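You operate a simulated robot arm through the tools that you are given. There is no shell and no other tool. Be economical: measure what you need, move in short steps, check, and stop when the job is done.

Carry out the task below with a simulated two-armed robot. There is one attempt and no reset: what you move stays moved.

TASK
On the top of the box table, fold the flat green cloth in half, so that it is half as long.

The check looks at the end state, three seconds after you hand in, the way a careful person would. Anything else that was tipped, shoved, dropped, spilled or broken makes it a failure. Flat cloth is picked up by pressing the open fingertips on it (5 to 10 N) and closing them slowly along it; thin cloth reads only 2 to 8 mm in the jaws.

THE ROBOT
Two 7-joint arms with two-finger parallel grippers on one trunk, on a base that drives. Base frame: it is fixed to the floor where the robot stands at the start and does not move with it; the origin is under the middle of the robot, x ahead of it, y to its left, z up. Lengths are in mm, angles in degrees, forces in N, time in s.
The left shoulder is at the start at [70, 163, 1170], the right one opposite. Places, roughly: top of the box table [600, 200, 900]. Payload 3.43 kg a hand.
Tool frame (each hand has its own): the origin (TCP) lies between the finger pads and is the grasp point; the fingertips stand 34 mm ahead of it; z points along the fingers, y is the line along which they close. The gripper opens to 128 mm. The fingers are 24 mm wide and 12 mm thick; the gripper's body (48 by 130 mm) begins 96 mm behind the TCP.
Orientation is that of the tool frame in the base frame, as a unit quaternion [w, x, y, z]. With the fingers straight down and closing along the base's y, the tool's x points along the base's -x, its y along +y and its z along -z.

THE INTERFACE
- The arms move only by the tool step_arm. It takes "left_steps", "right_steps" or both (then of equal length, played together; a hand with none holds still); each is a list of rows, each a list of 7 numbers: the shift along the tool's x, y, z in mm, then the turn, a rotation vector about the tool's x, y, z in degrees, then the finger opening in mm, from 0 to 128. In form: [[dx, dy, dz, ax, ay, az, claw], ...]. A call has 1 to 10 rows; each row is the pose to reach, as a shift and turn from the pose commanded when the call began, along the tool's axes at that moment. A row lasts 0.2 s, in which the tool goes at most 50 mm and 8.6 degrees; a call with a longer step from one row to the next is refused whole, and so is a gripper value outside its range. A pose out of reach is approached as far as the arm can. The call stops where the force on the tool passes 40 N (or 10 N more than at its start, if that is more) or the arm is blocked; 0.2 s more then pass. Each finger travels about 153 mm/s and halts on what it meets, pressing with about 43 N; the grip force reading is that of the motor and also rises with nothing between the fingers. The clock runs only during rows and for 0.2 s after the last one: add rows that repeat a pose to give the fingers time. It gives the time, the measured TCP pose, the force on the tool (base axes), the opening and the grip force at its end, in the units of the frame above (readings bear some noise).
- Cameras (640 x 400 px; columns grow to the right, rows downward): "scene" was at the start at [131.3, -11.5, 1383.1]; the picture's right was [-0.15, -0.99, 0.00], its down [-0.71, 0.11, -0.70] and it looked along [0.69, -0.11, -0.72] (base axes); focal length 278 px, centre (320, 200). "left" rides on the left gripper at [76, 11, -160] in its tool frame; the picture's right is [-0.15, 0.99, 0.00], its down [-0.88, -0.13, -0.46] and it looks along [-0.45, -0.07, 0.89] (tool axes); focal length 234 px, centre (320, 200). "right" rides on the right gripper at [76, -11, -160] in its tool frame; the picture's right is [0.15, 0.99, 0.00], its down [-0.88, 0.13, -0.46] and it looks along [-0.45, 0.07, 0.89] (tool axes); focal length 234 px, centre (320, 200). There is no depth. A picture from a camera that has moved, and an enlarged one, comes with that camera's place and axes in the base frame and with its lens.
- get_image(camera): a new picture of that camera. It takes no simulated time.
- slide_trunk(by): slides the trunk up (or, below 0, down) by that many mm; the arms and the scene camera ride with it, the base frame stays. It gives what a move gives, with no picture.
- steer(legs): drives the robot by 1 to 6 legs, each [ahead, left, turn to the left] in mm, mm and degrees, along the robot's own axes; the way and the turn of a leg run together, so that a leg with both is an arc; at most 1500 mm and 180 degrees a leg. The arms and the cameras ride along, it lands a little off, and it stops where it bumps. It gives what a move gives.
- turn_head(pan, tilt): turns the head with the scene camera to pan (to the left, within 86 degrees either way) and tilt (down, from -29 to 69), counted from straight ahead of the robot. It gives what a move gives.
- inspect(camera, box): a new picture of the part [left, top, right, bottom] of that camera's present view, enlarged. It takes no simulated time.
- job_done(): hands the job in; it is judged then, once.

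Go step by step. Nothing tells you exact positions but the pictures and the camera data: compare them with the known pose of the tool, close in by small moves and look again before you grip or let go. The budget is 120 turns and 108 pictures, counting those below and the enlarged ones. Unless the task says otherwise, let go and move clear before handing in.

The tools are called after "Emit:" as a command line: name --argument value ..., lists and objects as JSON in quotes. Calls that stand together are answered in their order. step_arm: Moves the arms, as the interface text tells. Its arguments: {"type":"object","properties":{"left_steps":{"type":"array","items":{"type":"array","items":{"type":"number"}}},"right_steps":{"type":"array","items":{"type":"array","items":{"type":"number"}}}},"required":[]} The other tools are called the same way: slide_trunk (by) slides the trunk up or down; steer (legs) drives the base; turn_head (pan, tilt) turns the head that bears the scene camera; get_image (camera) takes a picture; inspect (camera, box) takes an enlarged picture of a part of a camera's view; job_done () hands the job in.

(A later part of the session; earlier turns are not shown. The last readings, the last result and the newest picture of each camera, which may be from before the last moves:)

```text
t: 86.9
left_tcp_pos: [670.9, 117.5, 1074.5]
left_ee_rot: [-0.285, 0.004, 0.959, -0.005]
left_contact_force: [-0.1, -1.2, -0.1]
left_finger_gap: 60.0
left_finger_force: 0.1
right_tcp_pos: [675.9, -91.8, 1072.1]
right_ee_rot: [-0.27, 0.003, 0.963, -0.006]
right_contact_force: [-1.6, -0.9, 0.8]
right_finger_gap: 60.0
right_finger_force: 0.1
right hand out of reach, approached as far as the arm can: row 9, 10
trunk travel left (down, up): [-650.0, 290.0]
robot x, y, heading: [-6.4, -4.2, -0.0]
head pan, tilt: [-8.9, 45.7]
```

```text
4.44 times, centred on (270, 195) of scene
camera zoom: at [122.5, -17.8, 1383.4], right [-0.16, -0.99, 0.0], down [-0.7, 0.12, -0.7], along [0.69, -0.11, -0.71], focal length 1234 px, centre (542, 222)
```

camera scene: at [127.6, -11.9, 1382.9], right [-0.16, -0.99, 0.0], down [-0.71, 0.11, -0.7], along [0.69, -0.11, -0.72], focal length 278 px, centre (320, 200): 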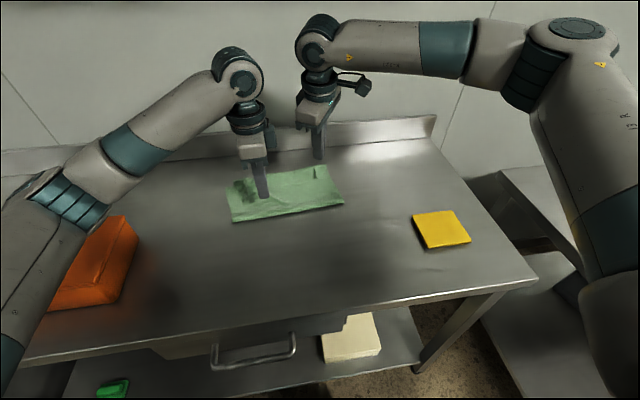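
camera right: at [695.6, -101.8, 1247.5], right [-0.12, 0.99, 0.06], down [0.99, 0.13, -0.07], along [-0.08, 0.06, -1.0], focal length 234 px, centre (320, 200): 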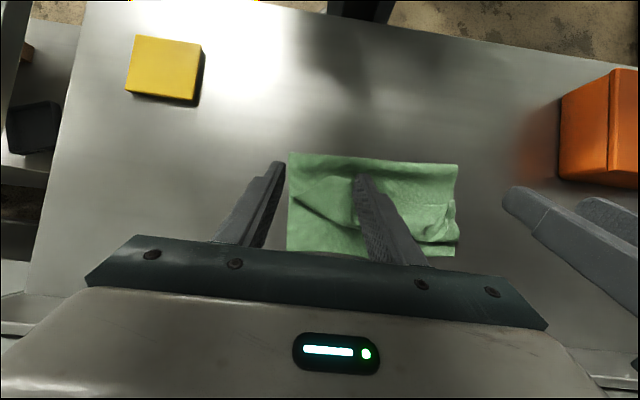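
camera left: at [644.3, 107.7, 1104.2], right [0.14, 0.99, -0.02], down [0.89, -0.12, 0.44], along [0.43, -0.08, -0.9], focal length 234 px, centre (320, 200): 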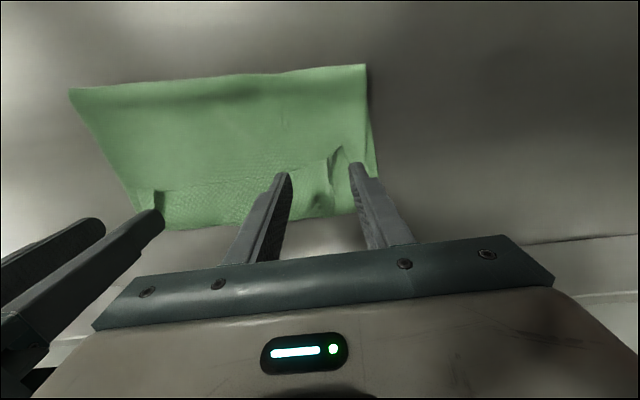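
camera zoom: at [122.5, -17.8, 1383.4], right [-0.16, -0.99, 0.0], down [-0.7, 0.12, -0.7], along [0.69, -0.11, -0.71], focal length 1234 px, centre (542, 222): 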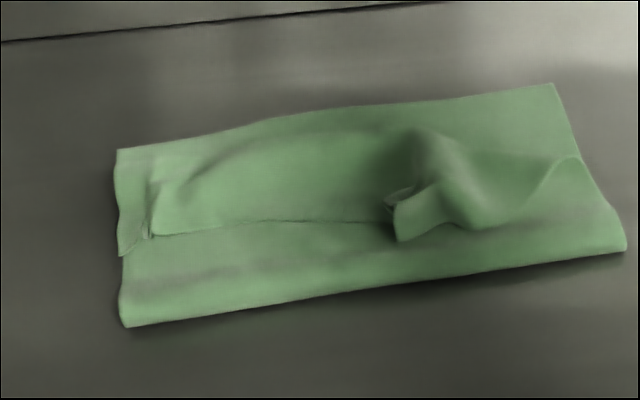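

Right corner's ridge is at about (634,-14), left's at about (667,127). I level the hands and move them above those.

Emit:
step_arm --left_steps '[[-16, 2, 26, 0, -8.2, 0, 50], [-32, 4, 52, 0, -16.4, 0, 50], [-48, 6, 78, 0, -24.6, 0, 50], [-65, 8, 105, 0, -33, 0, 50]]' --right_steps '[[-7, 20, 31, 0, -7.8, 0, 50], [-14, 40, 62, 0, -15.6, 0, 50], [-21, 60, 93, 0, -23.4, 0, 50], [-29, 78, 125, 0, -31.3, 0, 50]]'

Emit:
inspect --camera "right" --box '[200, 80, 440, 230]'

Emit:
inspect --camera "left" --box '[200, 80, 440, 230]'

```text
t: 87.9
left_tcp_pos: [671.1, 128.2, 950.0]
left_ee_rot: [-0.001, -0.001, 1.0, -0.01]
left_contact_force: [0.3, 0.1, -1.1]
left_finger_gap: 50.0
left_finger_force: 0.0
right_tcp_pos: [637.6, -7.3, 946.6]
right_ee_rot: [-0.003, 0.0, 1.0, -0.009]
right_contact_force: [-0.6, -0.6, 0.9]
right_finger_gap: 49.9
right_finger_force: 0.1
trunk travel left (down, up): [-650.0, 290.0]
robot x, y, heading: [-3.8, 1.2, -0.3]
head pan, tilt: [-8.9, 45.7]
```

```text
2.67 times, centred on (320, 155) of right
camera zoom: at [563.3, -17.6, 1107.3], right [-0.14, 0.99, -0.02], down [0.88, 0.14, 0.45], along [0.45, 0.05, -0.89], focal length 624 px, centre (320, 320)
```

zoom: 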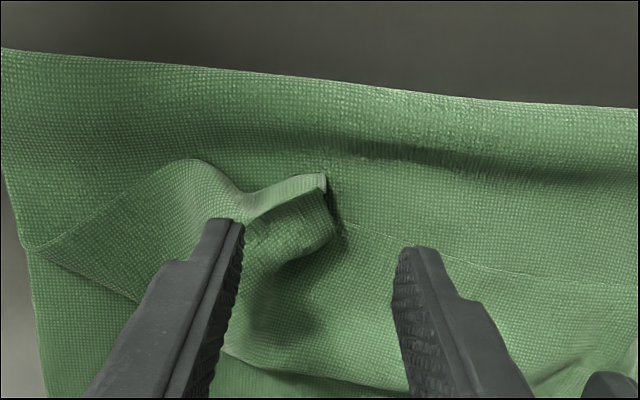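

```text
2.67 times, centred on (320, 155) of left
camera zoom: at [594.1, 142.5, 1108.3], right [0.15, 0.99, -0.02], down [0.88, -0.12, 0.46], along [0.45, -0.08, -0.89], focal length 624 px, centre (320, 320)
```

zoom: 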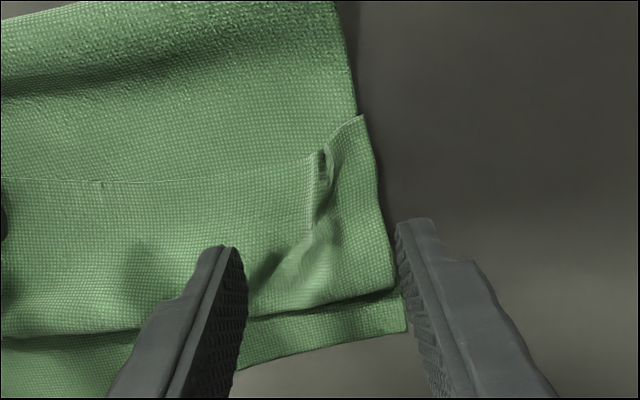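

I can see both ridges well: left at (655,126), right at (630,-14). Closing on them.

Emit:
step_arm --left_steps '[[16, -2, 20, 0, 0, 0, 50], [16, -2, 40, 0, 0, 0, 50], [16, -2, 48, 0, 0, 0, 40], [16, -2, 48, 0, 0, 0, 30], [16, -2, 48, 0, 0, 0, 20], [16, -2, 48, 0, 0, 0, 10], [16, -2, 48, 0, 0, 0, 0], [16, -2, 48, 0, 0, 0, 0], [16, -2, 20, 0, 0, 0, 0]]' --right_steps '[[8, -7, 20, 0, 0, 0, 50], [8, -7, 36, 0, 0, 0, 50], [8, -7, 41, 0, 0, 0, 40], [8, -7, 41, 0, 0, 0, 30], [8, -7, 41, 0, 0, 0, 20], [8, -7, 41, 0, 0, 0, 10], [8, -7, 41, 0, 0, 0, 0], [8, -7, 41, 0, 0, 0, 0], [8, -7, 15, 0, 0, 0, 0]]'

Emit:
inspect --camera "scene" --box '[180, 110, 380, 260]'

```text
t: 89.9
left_tcp_pos: [655.4, 127.0, 929.3]
left_ee_rot: [-0.001, -0.001, 1.0, -0.007]
left_contact_force: [-0.3, -0.1, 0.0]
left_finger_gap: 2.4
left_finger_force: 38.1
right_tcp_pos: [629.0, -17.2, 930.5]
right_ee_rot: [-0.004, 0.001, 1.0, -0.008]
right_contact_force: [-0.3, 0.6, -0.1]
right_finger_gap: 3.0
right_finger_force: 37.7
trunk travel left (down, up): [-650.0, 290.0]
robot x, y, heading: [-2.3, -0.5, 0.0]
head pan, tilt: [-8.9, 45.7]
```

```text
2.67 times, centred on (280, 185) of scene
camera zoom: at [125.3, -11.7, 1383.1], right [-0.16, -0.99, 0.0], down [-0.71, 0.11, -0.7], along [0.69, -0.11, -0.72], focal length 740 px, centre (427, 240)
```

zoom: 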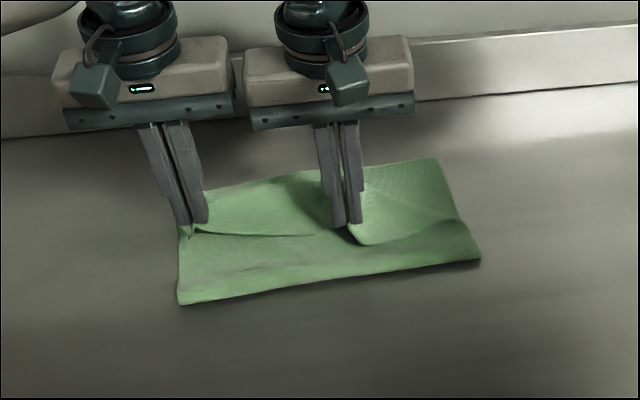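

Both corners are held. I lift, spread the right corner outward, and bring everything back to the near side flat.

Emit:
step_arm --left_steps '[[8, 0, -38, 0, 0, 0, 0], [28, -1, -75, 0, 0, 0, 0], [58, -2, -105, 0, 0, 0, 0], [95, -4, -120, 0, 0, 0, 0], [135, -6, -122, 0, 0, 0, 0], [175, -8, -112, 0, 0, 0, 0], [213, -10, -95, 0, 0, 0, 0], [247, -12, -68, 0, 0, 0, 0], [275, -13, -35, 0, 0, 0, 0], [285, -13, 5, 0, 0, 0, 0]]' --right_steps '[[5, -8, -38, 0, 0, 0, 0], [20, -18, -75, 0, 0, 0, 0], [44, -30, -105, 0, 0, 0, 0], [75, -42, -120, 0, 0, 0, 0], [108, -54, -122, 0, 0, 0, 0], [142, -64, -112, 0, 0, 0, 0], [175, -70, -95, 0, 0, 0, 0], [205, -75, -68, 0, 0, 0, 0], [228, -78, -35, 0, 0, 0, 0], [236, -80, 5, 0, 0, 0, 0]]'

Emit:
inspect --camera "scene" --box '[180, 130, 380, 300]'

```text
t: 91.7
left_tcp_pos: [413.2, 112.2, 1002.1]
left_ee_rot: [0.0, 0.0, 1.0, -0.016]
left_contact_force: [3.0, -22.8, 1.7]
left_finger_gap: 2.8
left_finger_force: 37.3
right_tcp_pos: [426.9, -83.3, 1006.6]
right_ee_rot: [-0.004, -0.003, 1.0, -0.001]
right_contact_force: [-2.8, 22.6, -1.9]
right_finger_gap: 3.4
right_finger_force: 37.6
trunk travel left (down, up): [-650.0, 290.0]
robot x, y, heading: [-2.7, 0.1, 0.1]
head pan, tilt: [-8.9, 45.7]
stopped in row 9 (left hand): the force on the tool passed its limit (the readings are from after the stop); the commanded pose is now the measured one
```

```text
2.35 times, centred on (280, 215) of scene
camera zoom: at [126.4, -11.7, 1383.2], right [-0.16, -0.99, 0.0], down [-0.71, 0.11, -0.7], along [0.69, -0.11, -0.72], focal length 653 px, centre (414, 165)
```

zoom: 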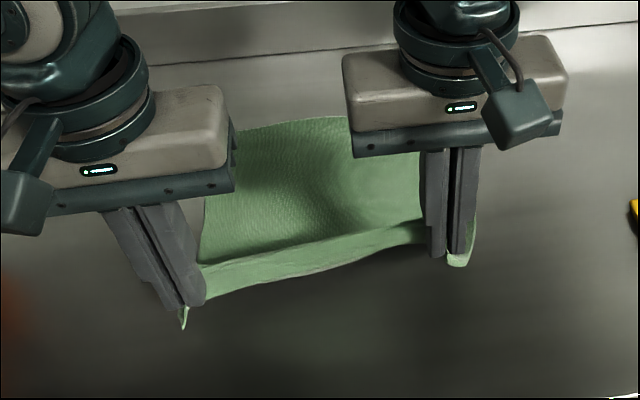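

Tension stopped it at 195 mm spacing. I slacken slightly and finish lowering and pulling flat.

Emit:
step_arm --left_steps '[[10, -4, 28, 0, 0, 0, 0], [22, -5, 58, 0, 0, 0, 0], [32, -5, 84, 0, 0, 0, 0], [42, -5, 88, 0, 0, 0, 0], [52, -5, 88, 0, 0, 0, 0]]' --right_steps '[[10, 3, 28, 0, 0, 0, 0], [20, 4, 58, 0, 0, 0, 0], [28, 4, 86, 0, 0, 0, 0], [38, 4, 92, 0, 0, 0, 0], [48, 4, 92, 0, 0, 0, 0]]'

Emit:
get_image --camera "scene"

```text
t: 92.9
left_tcp_pos: [359.5, 106.2, 913.1]
left_ee_rot: [-0.001, 0.0, 1.0, -0.013]
left_contact_force: [1.2, -11.2, 0.1]
left_finger_gap: 2.6
left_finger_force: 36.8
right_tcp_pos: [377.1, -83.5, 914.2]
right_ee_rot: [-0.005, 0.0, 1.0, -0.004]
right_contact_force: [-1.1, 10.2, -0.7]
right_finger_gap: 3.7
right_finger_force: 37.5
trunk travel left (down, up): [-650.0, 290.0]
robot x, y, heading: [-4.9, -2.6, 0.0]
head pan, tilt: [-8.9, 45.7]
```

```text
14 pictures are left
camera scene: at [126.2, -11.5, 1383.1], right [-0.16, -0.99, 0.0], down [-0.71, 0.11, -0.7], along [0.69, -0.11, -0.72], focal length 278 px, centre (320, 200)
```

scene: 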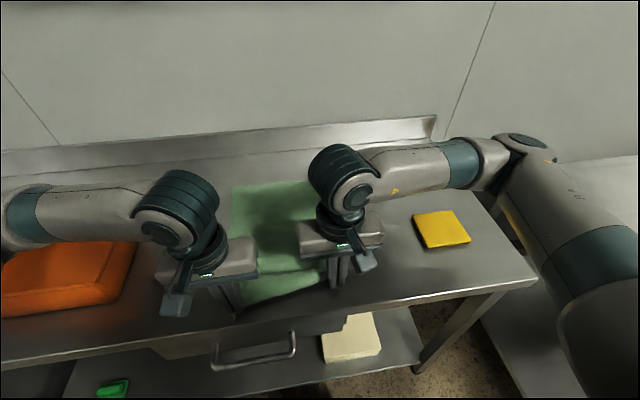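

I press the held corners onto the table and open slowly, which both releases and spreads the tucks flat.

Emit:
step_arm --left_steps '[[0, 0, 12, 0, 0, 0, 0], [0, 0, 17, 0, 0, 0, 0], [0, 1, 17.5, 0, 0, 0, 8], [0, 2, 17.5, 0, 0, 0, 18], [0, 4, 17.5, 0, 0, 0, 28], [0, 6, 17.5, 0, 0, 0, 38], [0, 8, 17.5, 0, 0, 0, 48], [0, 10, 17.5, 0, 0, 0, 56], [0, 10, -10, 0, 0, 0, 56], [0, 10, -40, 0, 0, 0, 56]]' --right_steps '[[0, 0, 12, 0, 0, 0, 0], [0, 0, 18, 0, 0, 0, 0], [0, -3, 18.5, 0, 0, 0, 8], [0, -6, 18.5, 0, 0, 0, 18], [0, -10, 18.5, 0, 0, 0, 28], [0, -14, 18.5, 0, 0, 0, 38], [0, -18, 18.5, 0, 0, 0, 48], [0, -22, 18.5, 0, 0, 0, 56], [0, -22, -10, 0, 0, 0, 56], [0, -22, -40, 0, 0, 0, 56]]'

Emit:
get_image --camera "right"

```text
t: 95.1
left_tcp_pos: [360.7, 117.1, 954.0]
left_ee_rot: [-0.001, -0.001, 1.0, -0.013]
left_contact_force: [-0.3, -0.3, -0.7]
left_finger_gap: 56.3
left_finger_force: 0.1
right_tcp_pos: [378.1, -104.9, 954.8]
right_ee_rot: [-0.005, 0.0, 1.0, -0.005]
right_contact_force: [0.5, -0.6, 0.3]
right_finger_gap: 55.7
right_finger_force: 0.1
trunk travel left (down, up): [-650.0, 290.0]
robot x, y, heading: [-5.1, -0.5, 0.2]
head pan, tilt: [-8.9, 45.7]
```

```text
13 pictures are left
camera right: at [304.2, -116.8, 1115.0], right [-0.15, 0.99, -0.01], down [0.88, 0.13, 0.45], along [0.44, 0.06, -0.89], focal length 234 px, centre (320, 200)
```

right: 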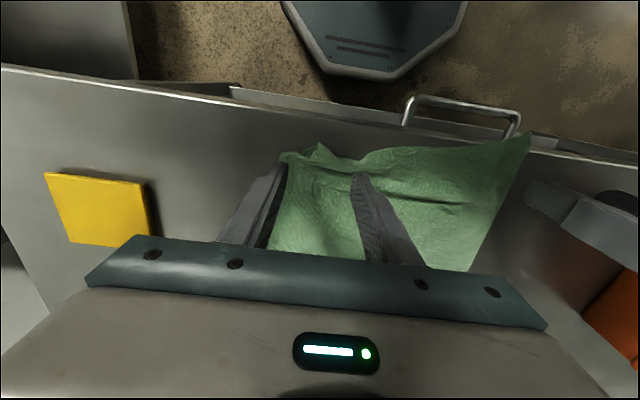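

The near edge is open but slanted: the left corner is at about (320,104) near the table front. I back up 45 mm and set up to regrip both corners.

Emit:
steer --legs '[[-45, 0, 0]]'

Emit:
step_arm --left_steps '[[-14, -18, 10, 0, 0, 0, 36], [-28, -37, 25, 0, 0, 0, 36], [-28, -37, 42, 0, 0, 0, 36]]' --right_steps '[[-24, -6, 10, 0, 0, 0, 36], [-49, -13, 25, 0, 0, 0, 36], [-49, -13, 42, 0, 0, 0, 36]]'

Emit:
inspect --camera "left" --box '[180, 100, 460, 275]'

Emit:
inspect --camera "right" --box '[180, 100, 460, 275]'

```text
t: 96.0
left_tcp_pos: [317.6, 118.2, 953.8]
left_ee_rot: [-0.001, 0.0, 1.0, -0.012]
left_contact_force: [-0.4, 0.0, 0.6]
left_finger_gap: 56.3
left_finger_force: 0.0
right_tcp_pos: [334.3, -105.0, 953.5]
right_ee_rot: [-0.004, 0.0, 1.0, -0.004]
right_contact_force: [0.1, 0.9, 0.0]
right_finger_gap: 55.9
right_finger_force: 0.0
trunk travel left (down, up): [-650.0, 290.0]
robot x, y, heading: [-51.0, 1.4, -0.2]
head pan, tilt: [-8.9, 45.7]
```

```text
t: 96.8
left_tcp_pos: [344.8, 80.6, 911.8]
left_ee_rot: [-0.001, 0.0, 1.0, -0.012]
left_contact_force: [0.0, 1.1, 0.2]
left_finger_gap: 35.9
left_finger_force: 0.1
right_tcp_pos: [383.1, -119.2, 911.1]
right_ee_rot: [-0.005, -0.001, 1.0, -0.004]
right_contact_force: [0.8, 0.3, -0.7]
right_finger_gap: 36.0
right_finger_force: 0.1
trunk travel left (down, up): [-650.0, 290.0]
robot x, y, heading: [-45.7, -0.6, -0.1]
head pan, tilt: [-8.9, 45.7]
```

```text
2.29 times, centred on (320, 188) of left
camera zoom: at [268.1, 95.4, 1071.4], right [0.15, 0.99, -0.02], down [0.88, -0.12, 0.46], along [0.45, -0.09, -0.89], focal length 535 px, centre (320, 229)
```

zoom: 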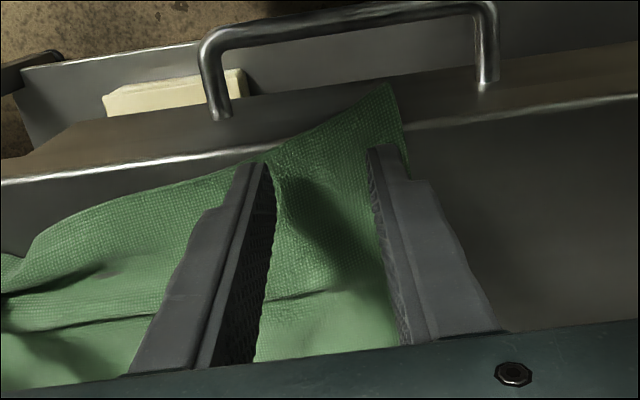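

```text
2.29 times, centred on (320, 188) of right
camera zoom: at [310.3, -129.6, 1072.9], right [-0.15, 0.99, -0.01], down [0.88, 0.13, 0.45], along [0.44, 0.06, -0.89], focal length 535 px, centre (320, 229)
```

zoom: 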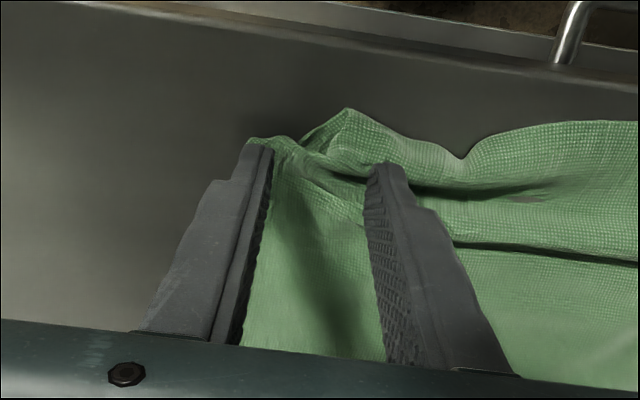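

Left corner is ready to grip (slightly overhanging the table front). The right near edge is still ruffled, so I spread it once more while preparing the left.

Emit:
step_arm --left_steps '[[-3, 0, -5, 0, 0, 0, 36], [-6, 0, -5, 0, 0, 0, 36], [-6, 0, 5, 0, 0, 0, 36], [-6, 0, 12, 0, 0, 0, 36], [-6, 0, 14, 0, 0, 0, 36], [-6, 0, 15, 0, 0, 0, 36], [-6, 0, 15, 0, 0, 0, 36]]' --right_steps '[[5, 0, -12, 0, 0, 0, 10], [11, -1, -12, 0, 0, 0, 0], [11, -1, 5, 0, 0, 0, 0], [11, -1, 12, 0, 0, 0, 0], [11, -1, 14.5, 0, 0, 0, 0], [11, -1, 15.5, 0, 0, 0, 0], [11, -1, 15.5, 0, 0, 0, 0]]'

```text
t: 98.4
left_tcp_pos: [350.0, 79.6, 897.9]
left_ee_rot: [-0.001, 0.0, 1.0, -0.012]
left_contact_force: [-0.4, -0.5, 0.2]
left_finger_gap: 36.1
left_finger_force: 0.1
right_tcp_pos: [371.4, -119.9, 897.6]
right_ee_rot: [-0.002, 0.001, 1.0, -0.003]
right_contact_force: [0.7, -1.0, 11.1]
right_finger_gap: 0.0
right_finger_force: 33.0
trunk travel left (down, up): [-650.0, 290.0]
robot x, y, heading: [-47.1, 1.9, -0.2]
head pan, tilt: [-8.9, 45.7]
```

Right presses at 11 N: spread it. The left goes down slightly more into contact.

Emit:
step_arm --left_steps '[[0, 0, 1, 0, 0, 0, 36], [0, 0, 2, 0, 0, 0, 36], [0, 0, 2.6, 0, 0, 0, 36], [0, 0, 2.6, 0, 0, 0, 36], [0, 0, 2.6, 0, 0, 0, 36], [0, 0, 2.6, 0, 0, 0, 36], [0, 0, 2.6, 0, 0, 0, 36], [0, 0, 2.6, 0, 0, 0, 36]]' --right_steps '[[2, -1, 0, 0, 0, 0, 10], [4, -2, 0, 0, 0, 0, 20], [6, -3, 0.3, 0, 0, 0, 30], [8, -4, 0.5, 0, 0, 0, 40], [10, -5, 0.5, 0, 0, 0, 50], [12, -6, 0.5, 0, 0, 0, 64], [12, -6, -10, 0, 0, 0, 64], [12, -6, -20, 0, 0, 0, 64]]'

Emit:
inspect --camera "right" --box '[180, 100, 460, 275]'

```text
t: 100.2
left_tcp_pos: [350.7, 79.1, 897.4]
left_ee_rot: [0.001, 0.0, 1.0, -0.012]
left_contact_force: [3.3, 0.5, 30.3]
left_finger_gap: 36.2
left_finger_force: 0.0
right_tcp_pos: [359.1, -126.9, 915.8]
right_ee_rot: [-0.005, 0.0, 1.0, -0.004]
right_contact_force: [0.4, 0.1, 0.4]
right_finger_gap: 64.1
right_finger_force: 0.1
trunk travel left (down, up): [-650.0, 290.0]
robot x, y, heading: [-50.4, 3.2, -0.0]
head pan, tilt: [-8.9, 45.7]
```

```text
2.29 times, centred on (320, 188) of right
camera zoom: at [285.3, -137.3, 1077.5], right [-0.15, 0.99, -0.01], down [0.88, 0.13, 0.45], along [0.44, 0.06, -0.89], focal length 535 px, centre (320, 229)
```

zoom: 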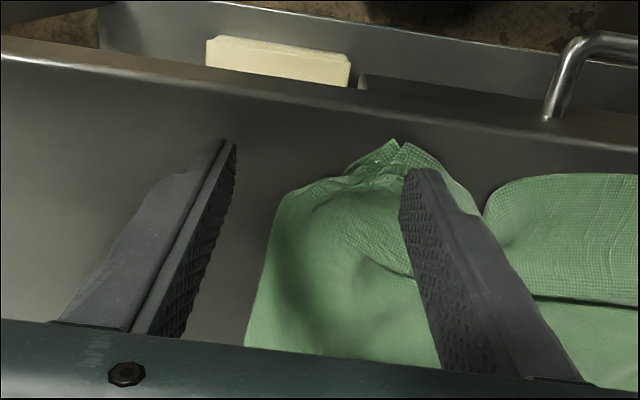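

The right corner is bunched inward at about (346,-101). I'll press on it and drag it outward to about y=-150; meanwhile the left eases pressure and closes.

Emit:
step_arm --left_steps '[[0, 0, -1.8, 0, 0, 0, 36], [0, 0, -1.8, 0, 0, 0, 32], [0, 0, -1.8, 0, 0, 0, 28], [0, 0, -1.8, 0, 0, 0, 24], [0, 0, -1.8, 0, 0, 0, 20], [0, 0, -1.8, 0, 0, 0, 15], [0, 0, -1.8, 0, 0, 0, 10], [0, 0, -1.8, 0, 0, 0, 5], [0, 0, -1.8, 0, 0, 0, 0], [0, 0, -1.8, 0, 0, 0, 0]]' --right_steps '[[0, 0, -8, 0, 0, 0, 30], [3, 12, -8, 0, 0, 0, 0], [5, 24, -8, 0, 0, 0, 0], [5, 24, 8, 0, 0, 0, 0], [5, 24, 16, 0, 0, 0, 0], [5, 24, 18, 0, 0, 0, 0], [5, 24, 18.5, 0, 0, 0, 0], [5, 24, 18.5, 0, 0, 0, 0], [5, 24, 18.5, 0, 0, 0, 0], [5, 24, 18.5, 0, 0, 0, 0]]'

```text
t: 102.4
left_tcp_pos: [350.8, 79.5, 896.3]
left_ee_rot: [-0.001, 0.0, 1.0, -0.012]
left_contact_force: [0.4, 0.3, 0.9]
left_finger_gap: 2.1
left_finger_force: 37.1
right_tcp_pos: [355.4, -101.6, 897.4]
right_ee_rot: [-0.004, 0.0, 1.0, -0.005]
right_contact_force: [0.3, -0.2, 1.7]
right_finger_gap: 0.1
right_finger_force: 33.0
trunk travel left (down, up): [-650.0, 290.0]
robot x, y, heading: [-50.4, -3.2, 0.0]
head pan, tilt: [-8.9, 45.7]
```

Left gripped (2.1 mm). The right is in light contact; I press a little and drag outward.

Emit:
step_arm --right_steps '[[0, 0, 0.8, 0, 0, 0, 0], [0, -6, 0.9, 0, 0, 0, 0], [1, -14, 0.9, 0, 0, 0, 0], [2, -22, 0.9, 0, 0, 0, 0], [3, -30, 0.9, 0, 0, 0, 0], [4, -38, 0.9, 0, 0, 0, 0], [5, -46, 0.9, 0, 0, 0, 0], [5, -48, -10, 0, 0, 0, 0], [5, -30, -30, 0, 0, 0, 36]]'

Emit:
inspect --camera "right" --box '[180, 100, 460, 275]'

```text
t: 104.4
left_tcp_pos: [350.7, 80.0, 895.1]
left_ee_rot: [-0.001, 0.0, 1.0, -0.012]
left_contact_force: [0.4, -0.8, 2.2]
left_finger_gap: 2.2
left_finger_force: 36.5
right_tcp_pos: [350.4, -130.1, 927.0]
right_ee_rot: [-0.004, 0.0, 1.0, -0.006]
right_contact_force: [0.1, 0.2, -0.6]
right_finger_gap: 35.8
right_finger_force: 0.0
trunk travel left (down, up): [-650.0, 290.0]
robot x, y, heading: [-49.7, -2.5, -0.0]
head pan, tilt: [-8.9, 45.7]
```

```text
2.29 times, centred on (320, 188) of right
camera zoom: at [277.5, -140.6, 1088.7], right [-0.15, 0.99, -0.01], down [0.88, 0.14, 0.45], along [0.44, 0.06, -0.9], focal length 535 px, centre (320, 229)
```

zoom: 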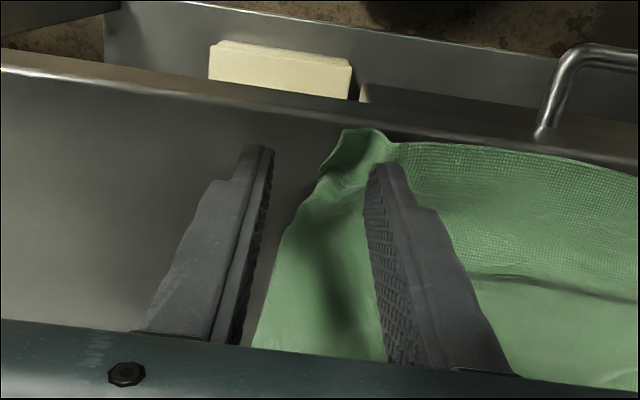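

Good: the right corner is now open at about (337,-123). I grip it at (354,-104).

Emit:
step_arm --right_steps '[[-2, 13, 0, 0, 0, 0, 36], [-4, 26, 8, 0, 0, 0, 36], [-4, 26, 22, 0, 0, 0, 36], [-4, 26, 28, 0, 0, 0, 36], [-4, 26, 30.5, 0, 0, 0, 36], [-4, 26, 31.3, 0, 0, 0, 36], [-4, 26, 31.3, 0, 0, 0, 36]]'

```text
t: 106.0
left_tcp_pos: [350.2, 79.4, 896.0]
left_ee_rot: [-0.001, 0.0, 1.0, -0.012]
left_contact_force: [0.1, -0.3, 1.7]
left_finger_gap: 2.1
left_finger_force: 37.2
right_tcp_pos: [353.9, -105.8, 896.4]
right_ee_rot: [-0.004, 0.0, 1.0, -0.005]
right_contact_force: [-0.7, 1.1, 0.5]
right_finger_gap: 35.8
right_finger_force: 0.0
trunk travel left (down, up): [-650.0, 290.0]
robot x, y, heading: [-49.7, 0.7, 0.1]
head pan, tilt: [-8.9, 45.7]
```

Emit:
step_arm --right_steps '[[0, 0, 1.5, 0, 0, 0, 36], [0, 0, 1.5, 0, 0, 0, 32], [0, 0, 1.5, 0, 0, 0, 28], [0, 0, 1.5, 0, 0, 0, 24], [0, 0, 1.5, 0, 0, 0, 20], [0, 0, 1.5, 0, 0, 0, 15], [0, 0, 1.5, 0, 0, 0, 10], [0, 0, 1.5, 0, 0, 0, 5], [0, 0, 1.5, 0, 0, 0, 0], [0, 0, 1.5, 0, 0, 0, 0]]'

```text
t: 108.2
left_tcp_pos: [350.9, 79.8, 896.4]
left_ee_rot: [-0.001, 0.0, 1.0, -0.012]
left_contact_force: [1.0, -3.0, 0.0]
left_finger_gap: 2.4
left_finger_force: 37.1
right_tcp_pos: [353.8, -106.3, 896.5]
right_ee_rot: [-0.004, -0.001, 1.0, -0.003]
right_contact_force: [1.1, 3.8, 17.9]
right_finger_gap: 2.5
right_finger_force: 37.7
trunk travel left (down, up): [-650.0, 290.0]
robot x, y, heading: [-46.9, 3.7, -0.2]
head pan, tilt: [-8.9, 45.7]
```

Both corners are gripped. I lift a little and stretch outward and back to flatten, then locate the far edge.

Emit:
step_arm --left_steps '[[0, 2, -6, 0, 0, 0, 0], [4, 5, -12, 0, 0, 0, 0], [10, 8, -14, 0, 0, 0, 0]]' --right_steps '[[0, -2, -6, 0, 0, 0, 0], [4, -5, -12, 0, 0, 0, 0], [10, -8, -14, 0, 0, 0, 0]]'

Emit:
inspect --camera "scene" --box '[180, 130, 400, 310]'

```text
t: 109.0
left_tcp_pos: [341.4, 87.1, 910.1]
left_ee_rot: [0.0, 0.0, 1.0, -0.015]
left_contact_force: [0.9, -24.1, -0.4]
left_finger_gap: 2.2
left_finger_force: 37.0
right_tcp_pos: [345.0, -112.6, 908.8]
right_ee_rot: [-0.004, -0.001, 1.0, -0.002]
right_contact_force: [-0.6, 23.0, -0.2]
right_finger_gap: 2.6
right_finger_force: 37.3
trunk travel left (down, up): [-650.0, 290.0]
robot x, y, heading: [-49.3, 0.8, -0.0]
head pan, tilt: [-8.9, 45.7]
```

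```text
2.22 times, centred on (290, 220) of scene
camera zoom: at [82.6, -11.6, 1383.0], right [-0.16, -0.99, 0.0], down [-0.71, 0.11, -0.7], along [0.69, -0.11, -0.72], focal length 617 px, centre (387, 156)
```

zoom: 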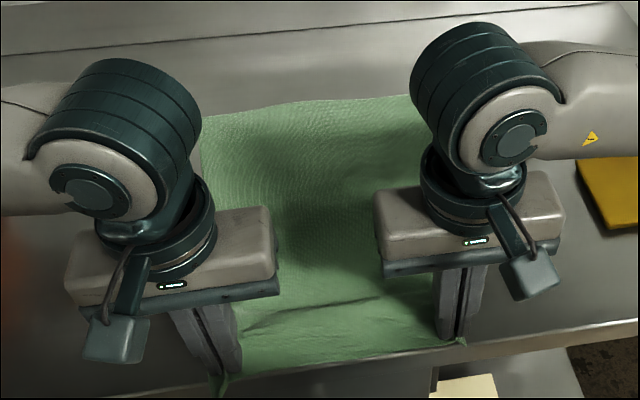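

The cloth is flat with its far edge at x≈679, so the fold line should be x≈493 and the held edge should land taut at x≈668. Going over the arc now.

Emit:
step_arm --left_steps '[[-5, -2, -39, 0, 0, 0, 0], [-20, -3, -76, 0, 0, 0, 0], [-45, -3, -107, 0, 0, 0, 0], [-77, -2, -131, 0, 0, 0, 0], [-115, -1, -147, 0, 0, 0, 0], [-154, 0, -152, 0, 0, 0, 0]]' --right_steps '[[-5, 2, -39, 0, 0, 0, 0], [-20, 3, -76, 0, 0, 0, 0], [-45, 4, -107, 0, 0, 0, 0], [-77, 5, -131, 0, 0, 0, 0], [-115, 6, -147, 0, 0, 0, 0], [-154, 6, -152, 0, 0, 0, 0]]'

Emit:
step_arm --left_steps '[[-38, 0, 4, 0, 2.75, 0, 0], [-75, 1, 14, 0, 5.5, 0, 0], [-109, 2, 30, 0, 8.25, 0, 0], [-138, 3, 53, 0, 11, 0, 0], [-161, 4, 80, 0, 13.75, 0, 0], [-177, 4, 110, 0, 16.5, 0, 0], [-184, 4, 134, 0, 19.25, 0, 0], [-186, 4, 148, 0, 22, 0, 0]]' --right_steps '[[-38, 0, 4, 0, 2.75, 0, 0], [-75, 1, 14, 0, 5.5, 0, 0], [-109, 2, 30, 0, 8.25, 0, 0], [-137, 3, 53, 0, 11, 0, 0], [-160, 3, 80, 0, 13.75, 0, 0], [-175, 3, 110, 0, 16.5, 0, 0], [-182, 3, 134, 0, 19.25, 0, 0], [-184, 3, 148, 0, 22, 0, 0]]'

Emit:
inspect --camera "scene" --box '[180, 130, 380, 255]'

```text
t: 110.4
left_tcp_pos: [496.7, 89.8, 1061.2]
left_ee_rot: [-0.002, 0.0, 1.0, -0.012]
left_contact_force: [1.2, -17.8, -1.4]
left_finger_gap: 2.6
left_finger_force: 37.6
right_tcp_pos: [502.2, -106.3, 1057.5]
right_ee_rot: [-0.005, -0.001, 1.0, -0.003]
right_contact_force: [-0.5, 17.5, 0.5]
right_finger_gap: 2.8
right_finger_force: 37.1
trunk travel left (down, up): [-650.0, 290.0]
robot x, y, heading: [-50.7, 1.3, -0.1]
head pan, tilt: [-8.9, 45.7]
```

```text
t: 112.2
left_tcp_pos: [680.4, 91.4, 913.0]
left_ee_rot: [-0.192, 0.003, 0.981, -0.013]
left_contact_force: [0.6, -12.5, 0.4]
left_finger_gap: 2.7
left_finger_force: 37.0
right_tcp_pos: [682.4, -104.5, 909.2]
right_ee_rot: [-0.195, -0.001, 0.981, -0.004]
right_contact_force: [0.6, 13.7, 0.4]
right_finger_gap: 2.5
right_finger_force: 37.0
trunk travel left (down, up): [-650.0, 290.0]
robot x, y, heading: [-46.8, -0.5, 0.0]
head pan, tilt: [-8.9, 45.7]
```

```text
3.20 times, centred on (280, 192) of scene
camera zoom: at [82.8, -11.1, 1383.1], right [-0.16, -0.99, 0.0], down [-0.71, 0.11, -0.7], along [0.69, -0.11, -0.72], focal length 888 px, centre (448, 224)
```

zoom: 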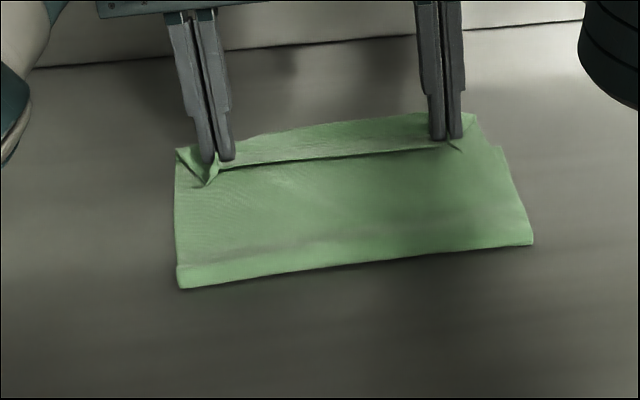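

The fold crept forward to x≈545 because the arc pulled the page tight. I'll reverse to re-flatten, then come down along a straight 45° line (hand x + height constant), which lays the page down progressively without pulling.

Emit:
step_arm --left_steps '[[19.6, 0, -35.2, 0, -2.2, 0, 0], [48.5, 0, -66.7, 0, -4.4, 0, 0], [84.8, 0, -89.7, 0, -6.6, 0, 0], [126.7, 0, -99.8, 0, -8.8, 0, 0], [169.3, 0, -93.3, 0, -11, 0, 0], [210.2, 0, -76.8, 0, -13.2, 0, 0], [244.6, 0, -49.9, 0, -15.4, 0, 0], [270.2, 0, -14.7, 0, -17.6, 0, 0], [286.8, 0, 24.3, 0, -19.8, 0, 0], [291.3, 0, 58.5, 0, -22, 0, 0]]' --right_steps '[[19.6, 0, -35.2, 0, -2.2, 0, 0], [48.5, 0, -66.7, 0, -4.4, 0, 0], [84.8, 0, -89.7, 0, -6.6, 0, 0], [126.7, 0, -99.8, 0, -8.8, 0, 0], [169.3, 0, -93.3, 0, -11, 0, 0], [210.2, 0, -76.8, 0, -13.2, 0, 0], [244.6, 0, -49.9, 0, -15.4, 0, 0], [270.2, 0, -14.7, 0, -17.6, 0, 0], [286.8, 0, 24.3, 0, -19.8, 0, 0], [291.3, 0, 58.5, 0, -22, 0, 0]]'

Emit:
inspect --camera "scene" --box '[180, 130, 400, 310]'

```text
t: 114.4
left_tcp_pos: [388.1, 92.7, 969.0]
left_ee_rot: [-0.002, 0.0, 1.0, -0.013]
left_contact_force: [1.3, -22.4, 0.3]
left_finger_gap: 2.5
left_finger_force: 37.1
right_tcp_pos: [391.4, -104.0, 966.8]
right_ee_rot: [-0.004, 0.0, 1.0, -0.004]
right_contact_force: [-0.3, 22.4, 0.5]
right_finger_gap: 3.0
right_finger_force: 36.9
trunk travel left (down, up): [-650.0, 290.0]
robot x, y, heading: [-50.6, -2.0, -0.1]
head pan, tilt: [-8.9, 45.7]
```

```text
2.22 times, centred on (290, 220) of scene
camera zoom: at [82.7, -11.6, 1383.2], right [-0.16, -0.99, 0.0], down [-0.71, 0.11, -0.7], along [0.69, -0.11, -0.72], focal length 617 px, centre (387, 156)
```

zoom: 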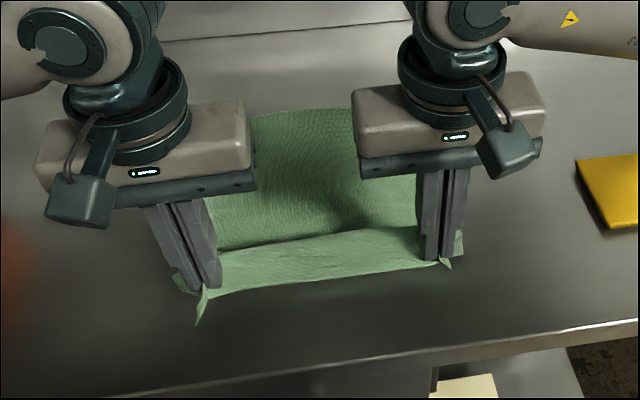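

The lower layer is still in place (far edge ≈ 676). Now the straight-line descent.

Emit:
step_arm --left_steps '[[-18, 0, -38, 0, 0, 0, 0], [-42, 0, -68, 0, 0, 0, 0], [-75, 0, -86, 0, 0, 0, 0], [-105, 0, -84, 0, 0, 0, 0], [-134, 0, -62, 0, 0, 0, 0], [-163, 1, -36, 0, 0, 0, 0], [-192, 2, -10, 0, 0, 0, 0], [-220, 3, 16, 0, 0, 0, 0], [-249, 4, 40, 0, 0, 0, 0], [-276, 4, 62, 0, 0, 0, 0]]' --right_steps '[[-18, 1, -38, 0, 0, 0, 0], [-42, 2, -68, 0, 0, 0, 0], [-75, 3, -86, 0, 0, 0, 0], [-105, 3, -84, 0, 0, 0, 0], [-134, 3, -62, 0, 0, 0, 0], [-163, 3, -36, 0, 0, 0, 0], [-192, 3, -10, 0, 0, 0, 0], [-220, 3, 16, 0, 0, 0, 0], [-249, 3, 40, 0, 0, 0, 0], [-276, 3, 62, 0, 0, 0, 0]]'

Emit:
inspect --camera "scene" --box '[180, 130, 380, 255]'

```text
t: 116.6
left_tcp_pos: [667.2, 95.9, 904.8]
left_ee_rot: [-0.001, 0.0, 1.0, -0.012]
left_contact_force: [1.0, -15.6, -0.5]
left_finger_gap: 2.1
left_finger_force: 37.4
right_tcp_pos: [666.8, -101.5, 901.9]
right_ee_rot: [-0.006, -0.001, 1.0, -0.004]
right_contact_force: [-0.3, 15.7, -0.1]
right_finger_gap: 2.6
right_finger_force: 37.0
trunk travel left (down, up): [-650.0, 290.0]
robot x, y, heading: [-46.8, -0.4, -0.1]
head pan, tilt: [-8.9, 45.7]
```

```text
3.20 times, centred on (280, 192) of scene
camera zoom: at [84.5, -11.5, 1382.9], right [-0.16, -0.99, 0.0], down [-0.71, 0.11, -0.7], along [0.69, -0.11, -0.72], focal length 888 px, centre (448, 224)
```

zoom: 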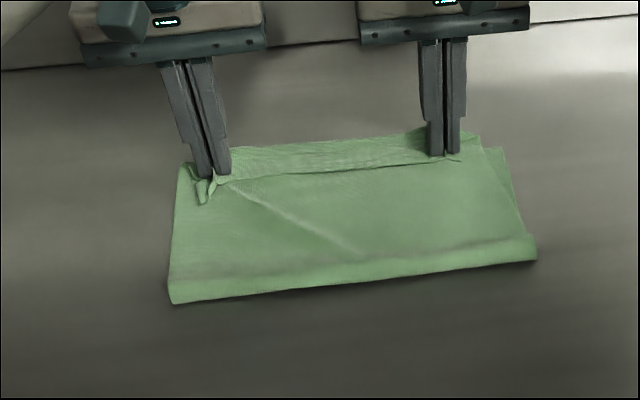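

Still a cuff, and the fold is at ≈532, though it lies neatly. I'll repeat once with more slack on the way over, finishing with a low forward slide so the page just comes taut with the fold near x≈490.

Emit:
step_arm --left_steps '[[5, 0, -40, 0, 0, 0, 0], [20, 0, -78, 0, 0, 0, 0], [45, 0, -108, 0, 0, 0, 0], [78, 0, -128, 0, 0, 0, 0], [118, 0, -135, 0, 0, 0, 0], [160, -2, -132, 0, 0, 0, 0], [200, -3, -120, 0, 0, 0, 0], [238, -4, -95, 0, 0, 0, 0], [270, -5, -65, 0, 0, 0, 0], [297, -5, -35, 0, 0, 0, 0]]' --right_steps '[[5, 0, -40, 0, 0, 0, 0], [20, 0, -78, 0, 0, 0, 0], [45, 0, -108, 0, 0, 0, 0], [78, 0, -128, 0, 0, 0, 0], [118, 0, -135, 0, 0, 0, 0], [160, 0, -132, 0, 0, 0, 0], [200, 0, -120, 0, 0, 0, 0], [238, 0, -95, 0, 0, 0, 0], [270, 0, -65, 0, 0, 0, 0], [297, 0, -35, 0, 0, 0, 0]]'

Emit:
step_arm --left_steps '[[-15, 0, -45, 0, 0, 0, 0], [-38, 0, -76, 0, 0, 0, 0], [-65, 0, -94, 0, 0, 0, 0], [-96, 0, -90, 0, 0, 0, 0], [-128, 0, -62, 0, 0, 0, 0], [-160, 0, -34, 0, 0, 0, 0], [-193, 0, -8, 0, 0, 0, 0], [-223, 0, 15, 0, 0, 0, 0], [-248, 0, 31, 0, 0, 0, 0], [-272, 0, 36, 0, 0, 0, 0]]' --right_steps '[[-15, 0, -45, 0, 0, 0, 0], [-38, 0, -76, 0, 0, 0, 0], [-65, 0, -94, 0, 0, 0, 0], [-96, 0, -90, 0, 0, 0, 0], [-128, 0, -62, 0, 0, 0, 0], [-160, 0, -34, 0, 0, 0, 0], [-193, 0, -8, 0, 0, 0, 0], [-223, 0, 15, 0, 0, 0, 0], [-248, 0, 31, 0, 0, 0, 0], [-272, 0, 36, 0, 0, 0, 0]]'

Emit:
inspect --camera "scene" --box '[180, 130, 380, 255]'

```text
t: 118.8
left_tcp_pos: [367.6, 92.5, 940.8]
left_ee_rot: [-0.001, -0.001, 1.0, -0.012]
left_contact_force: [0.2, -14.9, -0.2]
left_finger_gap: 2.5
left_finger_force: 36.9
right_tcp_pos: [371.1, -101.9, 941.3]
right_ee_rot: [-0.003, 0.0, 1.0, -0.004]
right_contact_force: [-0.1, 13.7, -0.6]
right_finger_gap: 2.7
right_finger_force: 37.1
trunk travel left (down, up): [-650.0, 290.0]
robot x, y, heading: [-50.5, 0.4, 0.1]
head pan, tilt: [-8.9, 45.7]
```

```text
t: 121.0
left_tcp_pos: [640.6, 90.4, 904.3]
left_ee_rot: [-0.002, 0.0, 1.0, -0.012]
left_contact_force: [1.1, -7.5, 0.2]
left_finger_gap: 2.2
left_finger_force: 37.5
right_tcp_pos: [642.1, -102.1, 900.1]
right_ee_rot: [-0.005, 0.001, 1.0, -0.005]
right_contact_force: [-0.5, 6.0, -0.2]
right_finger_gap: 2.5
right_finger_force: 37.4
trunk travel left (down, up): [-650.0, 290.0]
robot x, y, heading: [-46.2, 1.3, -0.2]
head pan, tilt: [-8.9, 45.7]
```

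```text
3.20 times, centred on (280, 192) of scene
camera zoom: at [83.7, -11.5, 1382.9], right [-0.16, -0.99, 0.0], down [-0.71, 0.11, -0.7], along [0.69, -0.11, -0.72], focal length 888 px, centre (448, 224)
```

zoom: 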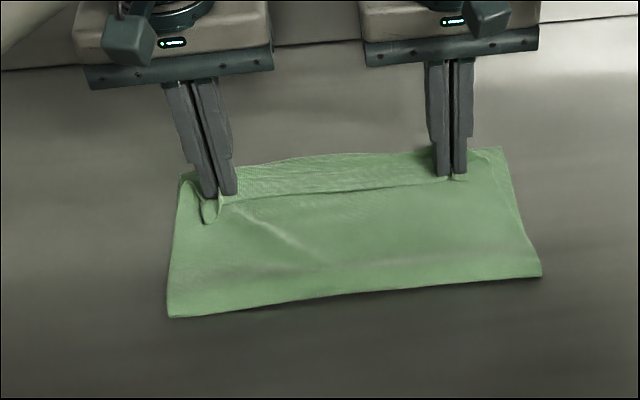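

Now it's a neat rectangle with the crease on the far edge, but about 40 mm of hem is still tucked back and the fold is at 515. I redo it once more ending at x≈600 (fold≈490), then I'll regrip the hem with a very small bite and roll it forward onto the far edge.

Emit:
step_arm --left_steps '[[5, 0, -40, 0, 0, 0, 0], [20, 0, -78, 0, 0, 0, 0], [45, 0, -105, 0, 0, 0, 0], [78, 0, -122, 0, 0, 0, 0], [118, 0, -128, 0, 0, 0, 0], [158, 0, -124, 0, 0, 0, 0], [196, 1, -110, 0, 0, 0, 0], [230, 2, -88, 0, 0, 0, 0], [258, 2, -60, 0, 0, 0, 0], [280, 2, -30, 0, 0, 0, 0]]' --right_steps '[[5, 0, -40, 0, 0, 0, 0], [20, 0, -78, 0, 0, 0, 0], [45, 0, -105, 0, 0, 0, 0], [78, 0, -122, 0, 0, 0, 0], [118, 0, -128, 0, 0, 0, 0], [158, 0, -124, 0, 0, 0, 0], [196, 0, -110, 0, 0, 0, 0], [230, 0, -88, 0, 0, 0, 0], [258, 0, -60, 0, 0, 0, 0], [280, 0, -30, 0, 0, 0, 0]]'

Emit:
step_arm --left_steps '[[-15, 0, -40, 0, 0, 0, 0], [-40, 0, -68, 0, 0, 0, 0], [-72, 0, -76, 0, 0, 0, 0], [-106, 0, -66, 0, 0, 0, 0], [-140, 0, -46, 0, 0, 0, 0], [-172, 0, -24, 0, 0, 0, 0], [-201, 0, -2, 0, 0, 0, 0], [-224, 0, 16, 0, 0, 0, 0], [-238, 0, 27, 0, 0, 0, 0], [-240, 0, 29, 0, 0, 0, 0]]' --right_steps '[[-15, 0, -40, 0, 0, 0, 0], [-40, 0, -68, 0, 0, 0, 0], [-72, 0, -76, 0, 0, 0, 0], [-106, 0, -66, 0, 0, 0, 0], [-140, 0, -46, 0, 0, 0, 0], [-172, 0, -24, 0, 0, 0, 0], [-201, 0, -2, 0, 0, 0, 0], [-224, 0, 16, 0, 0, 0, 0], [-238, 0, 27, 0, 0, 0, 0], [-240, 0, 29, 0, 0, 0, 0]]'

Emit:
step_arm --left_steps '[[0, 0, 0, 0, 0, 0, 12], [0, 0, 0, 0, 0, 0, 30], [0, 0, -15, 0, 0, 0, 44], [14, 0, -25, 0, 0, 0, 44], [18, 0, -25, 0, 0, 0, 44]]' --right_steps '[[0, 0, 0, 0, 0, 0, 12], [0, 0, 0, 0, 0, 0, 30], [0, 0, -15, 0, 0, 0, 44], [14, 0, -25, 0, 0, 0, 44], [18, 0, -25, 0, 0, 0, 44]]'

Emit:
inspect --camera "right" --box '[200, 60, 640, 260]'

```text
t: 123.2
left_tcp_pos: [359.8, 93.9, 937.1]
left_ee_rot: [0.0, -0.001, 1.0, -0.013]
left_contact_force: [0.1, -15.9, 0.0]
left_finger_gap: 2.5
left_finger_force: 37.0
right_tcp_pos: [360.0, -102.4, 933.8]
right_ee_rot: [-0.004, 0.0, 1.0, -0.004]
right_contact_force: [-0.7, 15.9, 0.2]
right_finger_gap: 2.7
right_finger_force: 37.1
trunk travel left (down, up): [-650.0, 290.0]
robot x, y, heading: [-45.6, 1.9, 0.0]
head pan, tilt: [-8.9, 45.7]
```

```text
t: 125.4
left_tcp_pos: [599.1, 93.5, 906.8]
left_ee_rot: [-0.001, 0.0, 1.0, -0.013]
left_contact_force: [-0.5, -10.6, -0.5]
left_finger_gap: 2.6
left_finger_force: 36.8
right_tcp_pos: [601.5, -101.1, 902.6]
right_ee_rot: [-0.004, 0.0, 1.0, -0.004]
right_contact_force: [-0.5, 10.6, 0.2]
right_finger_gap: 2.7
right_finger_force: 37.5
trunk travel left (down, up): [-650.0, 290.0]
robot x, y, heading: [-50.4, -1.1, -0.1]
head pan, tilt: [-8.9, 45.7]
```

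```text
t: 126.6
left_tcp_pos: [583.6, 94.0, 929.9]
left_ee_rot: [0.0, 0.0, 1.0, -0.012]
left_contact_force: [-0.3, 0.2, 0.1]
left_finger_gap: 43.9
left_finger_force: 0.1
right_tcp_pos: [584.4, -102.7, 927.2]
right_ee_rot: [-0.005, 0.001, 1.0, -0.004]
right_contact_force: [0.4, 0.3, 0.3]
right_finger_gap: 43.9
right_finger_force: 0.1
trunk travel left (down, up): [-650.0, 290.0]
robot x, y, heading: [-47.4, 0.1, -0.0]
head pan, tilt: [-8.9, 45.7]
```

```text
1.45 times, centred on (420, 160) of right
camera zoom: at [510.4, -112.9, 1089.7], right [-0.15, 0.99, -0.01], down [0.88, 0.13, 0.45], along [0.44, 0.06, -0.89], focal length 341 px, centre (174, 258)
```

zoom: 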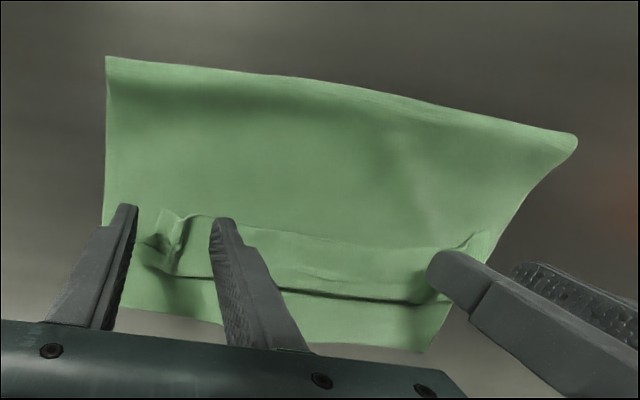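

Now it's ideal: fold at x≈502, crease at ≈629, hem edge at ≈580, lower far edge at ≈672. Flipping the cuff over lands the hem exactly on the far edge. I regrip the hem ridges with a small bite.

Emit:
step_arm --left_steps '[[12, 0, 12, 0, 0, 0, 44], [13, 0, 24, 0, 0, 0, 44], [13, 0, 25, 0, 0, 0, 34], [13, 0, 25, 0, 0, 0, 24], [13, 0, 25, 0, 0, 0, 14], [13, 0, 25, 0, 0, 0, 5], [13, 0, 25, 0, 0, 0, 0], [13, 0, 25, 0, 0, 0, 0], [13, 0, 15, 0, 0, 0, 0]]' --right_steps '[[6, -1, 12, 0, 0, 0, 44], [7, -1, 21, 0, 0, 0, 44], [7, -1, 22, 0, 0, 0, 34], [7, -1, 22, 0, 0, 0, 24], [7, -1, 22, 0, 0, 0, 14], [7, -1, 22, 0, 0, 0, 5], [7, -1, 22, 0, 0, 0, 0], [7, -1, 22, 0, 0, 0, 0], [7, -1, 12, 0, 0, 0, 0]]'

```text
t: 128.6
left_tcp_pos: [567.7, 93.8, 916.5]
left_ee_rot: [-0.001, 0.0, 1.0, -0.011]
left_contact_force: [-0.7, -3.6, 1.0]
left_finger_gap: 2.0
left_finger_force: 37.0
right_tcp_pos: [576.3, -102.3, 917.0]
right_ee_rot: [-0.004, 0.0, 1.0, -0.004]
right_contact_force: [0.7, 2.7, 0.3]
right_finger_gap: 1.4
right_finger_force: 36.9
trunk travel left (down, up): [-650.0, 290.0]
robot x, y, heading: [-47.8, 0.7, -0.1]
head pan, tilt: [-8.9, 45.7]
```

Both hold (2.0 and 1.4 mm). I roll the hem up over the crease and forward onto the far edge.

Emit:
step_arm --left_steps '[[-9, 0, -25, 0, 3, 0, 0], [-28, 0, -42, 0, 6, 0, 0], [-53, 0, -48, 0, 9, 0, 0], [-75, 0, -38, 0, 12, 0, 0], [-88, 0, -20, 0, 15, 0, 0], [-96, 0, -2, 0, 18, 0, 0], [-100, 0, 10, 0, 20, 0, 0]]' --right_steps '[[-8, 0, -25, 0, 3, 0, 0], [-25, 0, -42, 0, 6, 0, 0], [-48, 0, -48, 0, 9, 0, 0], [-68, 0, -38, 0, 12, 0, 0], [-80, 0, -20, 0, 15, 0, 0], [-88, 0, -2, 0, 18, 0, 0], [-92, 0, 11, 0, 20, 0, 0]]'

Emit:
inspect --camera "scene" --box '[180, 130, 380, 255]'

```text
t: 130.2
left_tcp_pos: [670.4, 92.7, 905.7]
left_ee_rot: [-0.174, 0.001, 0.985, -0.013]
left_contact_force: [0.4, -2.7, 0.7]
left_finger_gap: 1.9
left_finger_force: 36.7
right_tcp_pos: [668.2, -103.5, 903.4]
right_ee_rot: [-0.178, 0.0, 0.984, -0.004]
right_contact_force: [-0.5, 2.4, 1.6]
right_finger_gap: 1.5
right_finger_force: 35.8
trunk travel left (down, up): [-650.0, 290.0]
robot x, y, heading: [-50.6, -0.7, -0.2]
head pan, tilt: [-8.9, 45.7]
```

```text
3.20 times, centred on (280, 192) of scene
camera zoom: at [82.8, -11.4, 1383.1], right [-0.16, -0.99, 0.0], down [-0.71, 0.11, -0.7], along [0.69, -0.11, -0.72], focal length 888 px, centre (448, 224)
```

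zoom: 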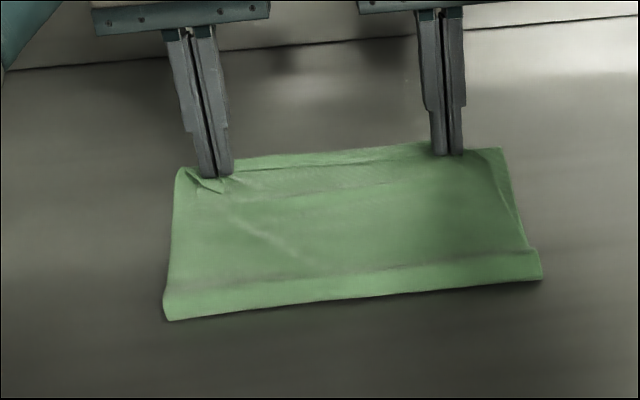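

The hem is now laid on the far edge with just a few mm of tuck. I release with a light spread and lift clear.

Emit:
step_arm --left_steps '[[0, 0, 2, 0, 0, 0, 0], [0, 0, 3, 0, 0, 0, 10], [0, 0, 3, 0, 0, 0, 22], [0, 0, 3, 0, 0, 0, 36], [0, 0, -15, 0, 0, 0, 40], [0, 0, -45, 0, -5, 0, 40], [0, 0, -85, 0, -10, 0, 40]]' --right_steps '[[0, 0, 1, 0, 0, 0, 0], [0, 0, 2, 0, 0, 0, 10], [0, 0, 2, 0, 0, 0, 22], [0, 0, 2, 0, 0, 0, 36], [0, 0, -15, 0, 0, 0, 40], [0, 0, -45, 0, -5, 0, 40], [0, 0, -85, 0, -10, 0, 40]]'

Emit:
inspect --camera "scene" --box '[200, 140, 360, 240]'

```text
t: 131.8
left_tcp_pos: [697.1, 94.8, 988.8]
left_ee_rot: [-0.087, 0.0, 0.996, -0.012]
left_contact_force: [0.0, -0.9, 0.2]
left_finger_gap: 40.1
left_finger_force: 0.1
right_tcp_pos: [696.7, -102.0, 986.6]
right_ee_rot: [-0.09, 0.0, 0.996, -0.004]
right_contact_force: [-0.3, 0.1, 0.6]
right_finger_gap: 39.8
right_finger_force: 0.0
trunk travel left (down, up): [-650.0, 290.0]
robot x, y, heading: [-44.5, -0.6, -0.3]
head pan, tilt: [-8.9, 45.7]
```

```text
4.00 times, centred on (280, 190) of scene
camera zoom: at [80.7, -11.5, 1383.2], right [-0.16, -0.99, 0.0], down [-0.71, 0.11, -0.7], along [0.69, -0.11, -0.71], focal length 1110 px, centre (480, 240)
```

zoom: 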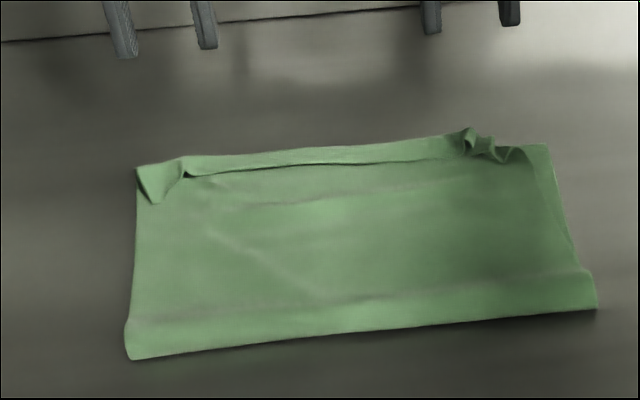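

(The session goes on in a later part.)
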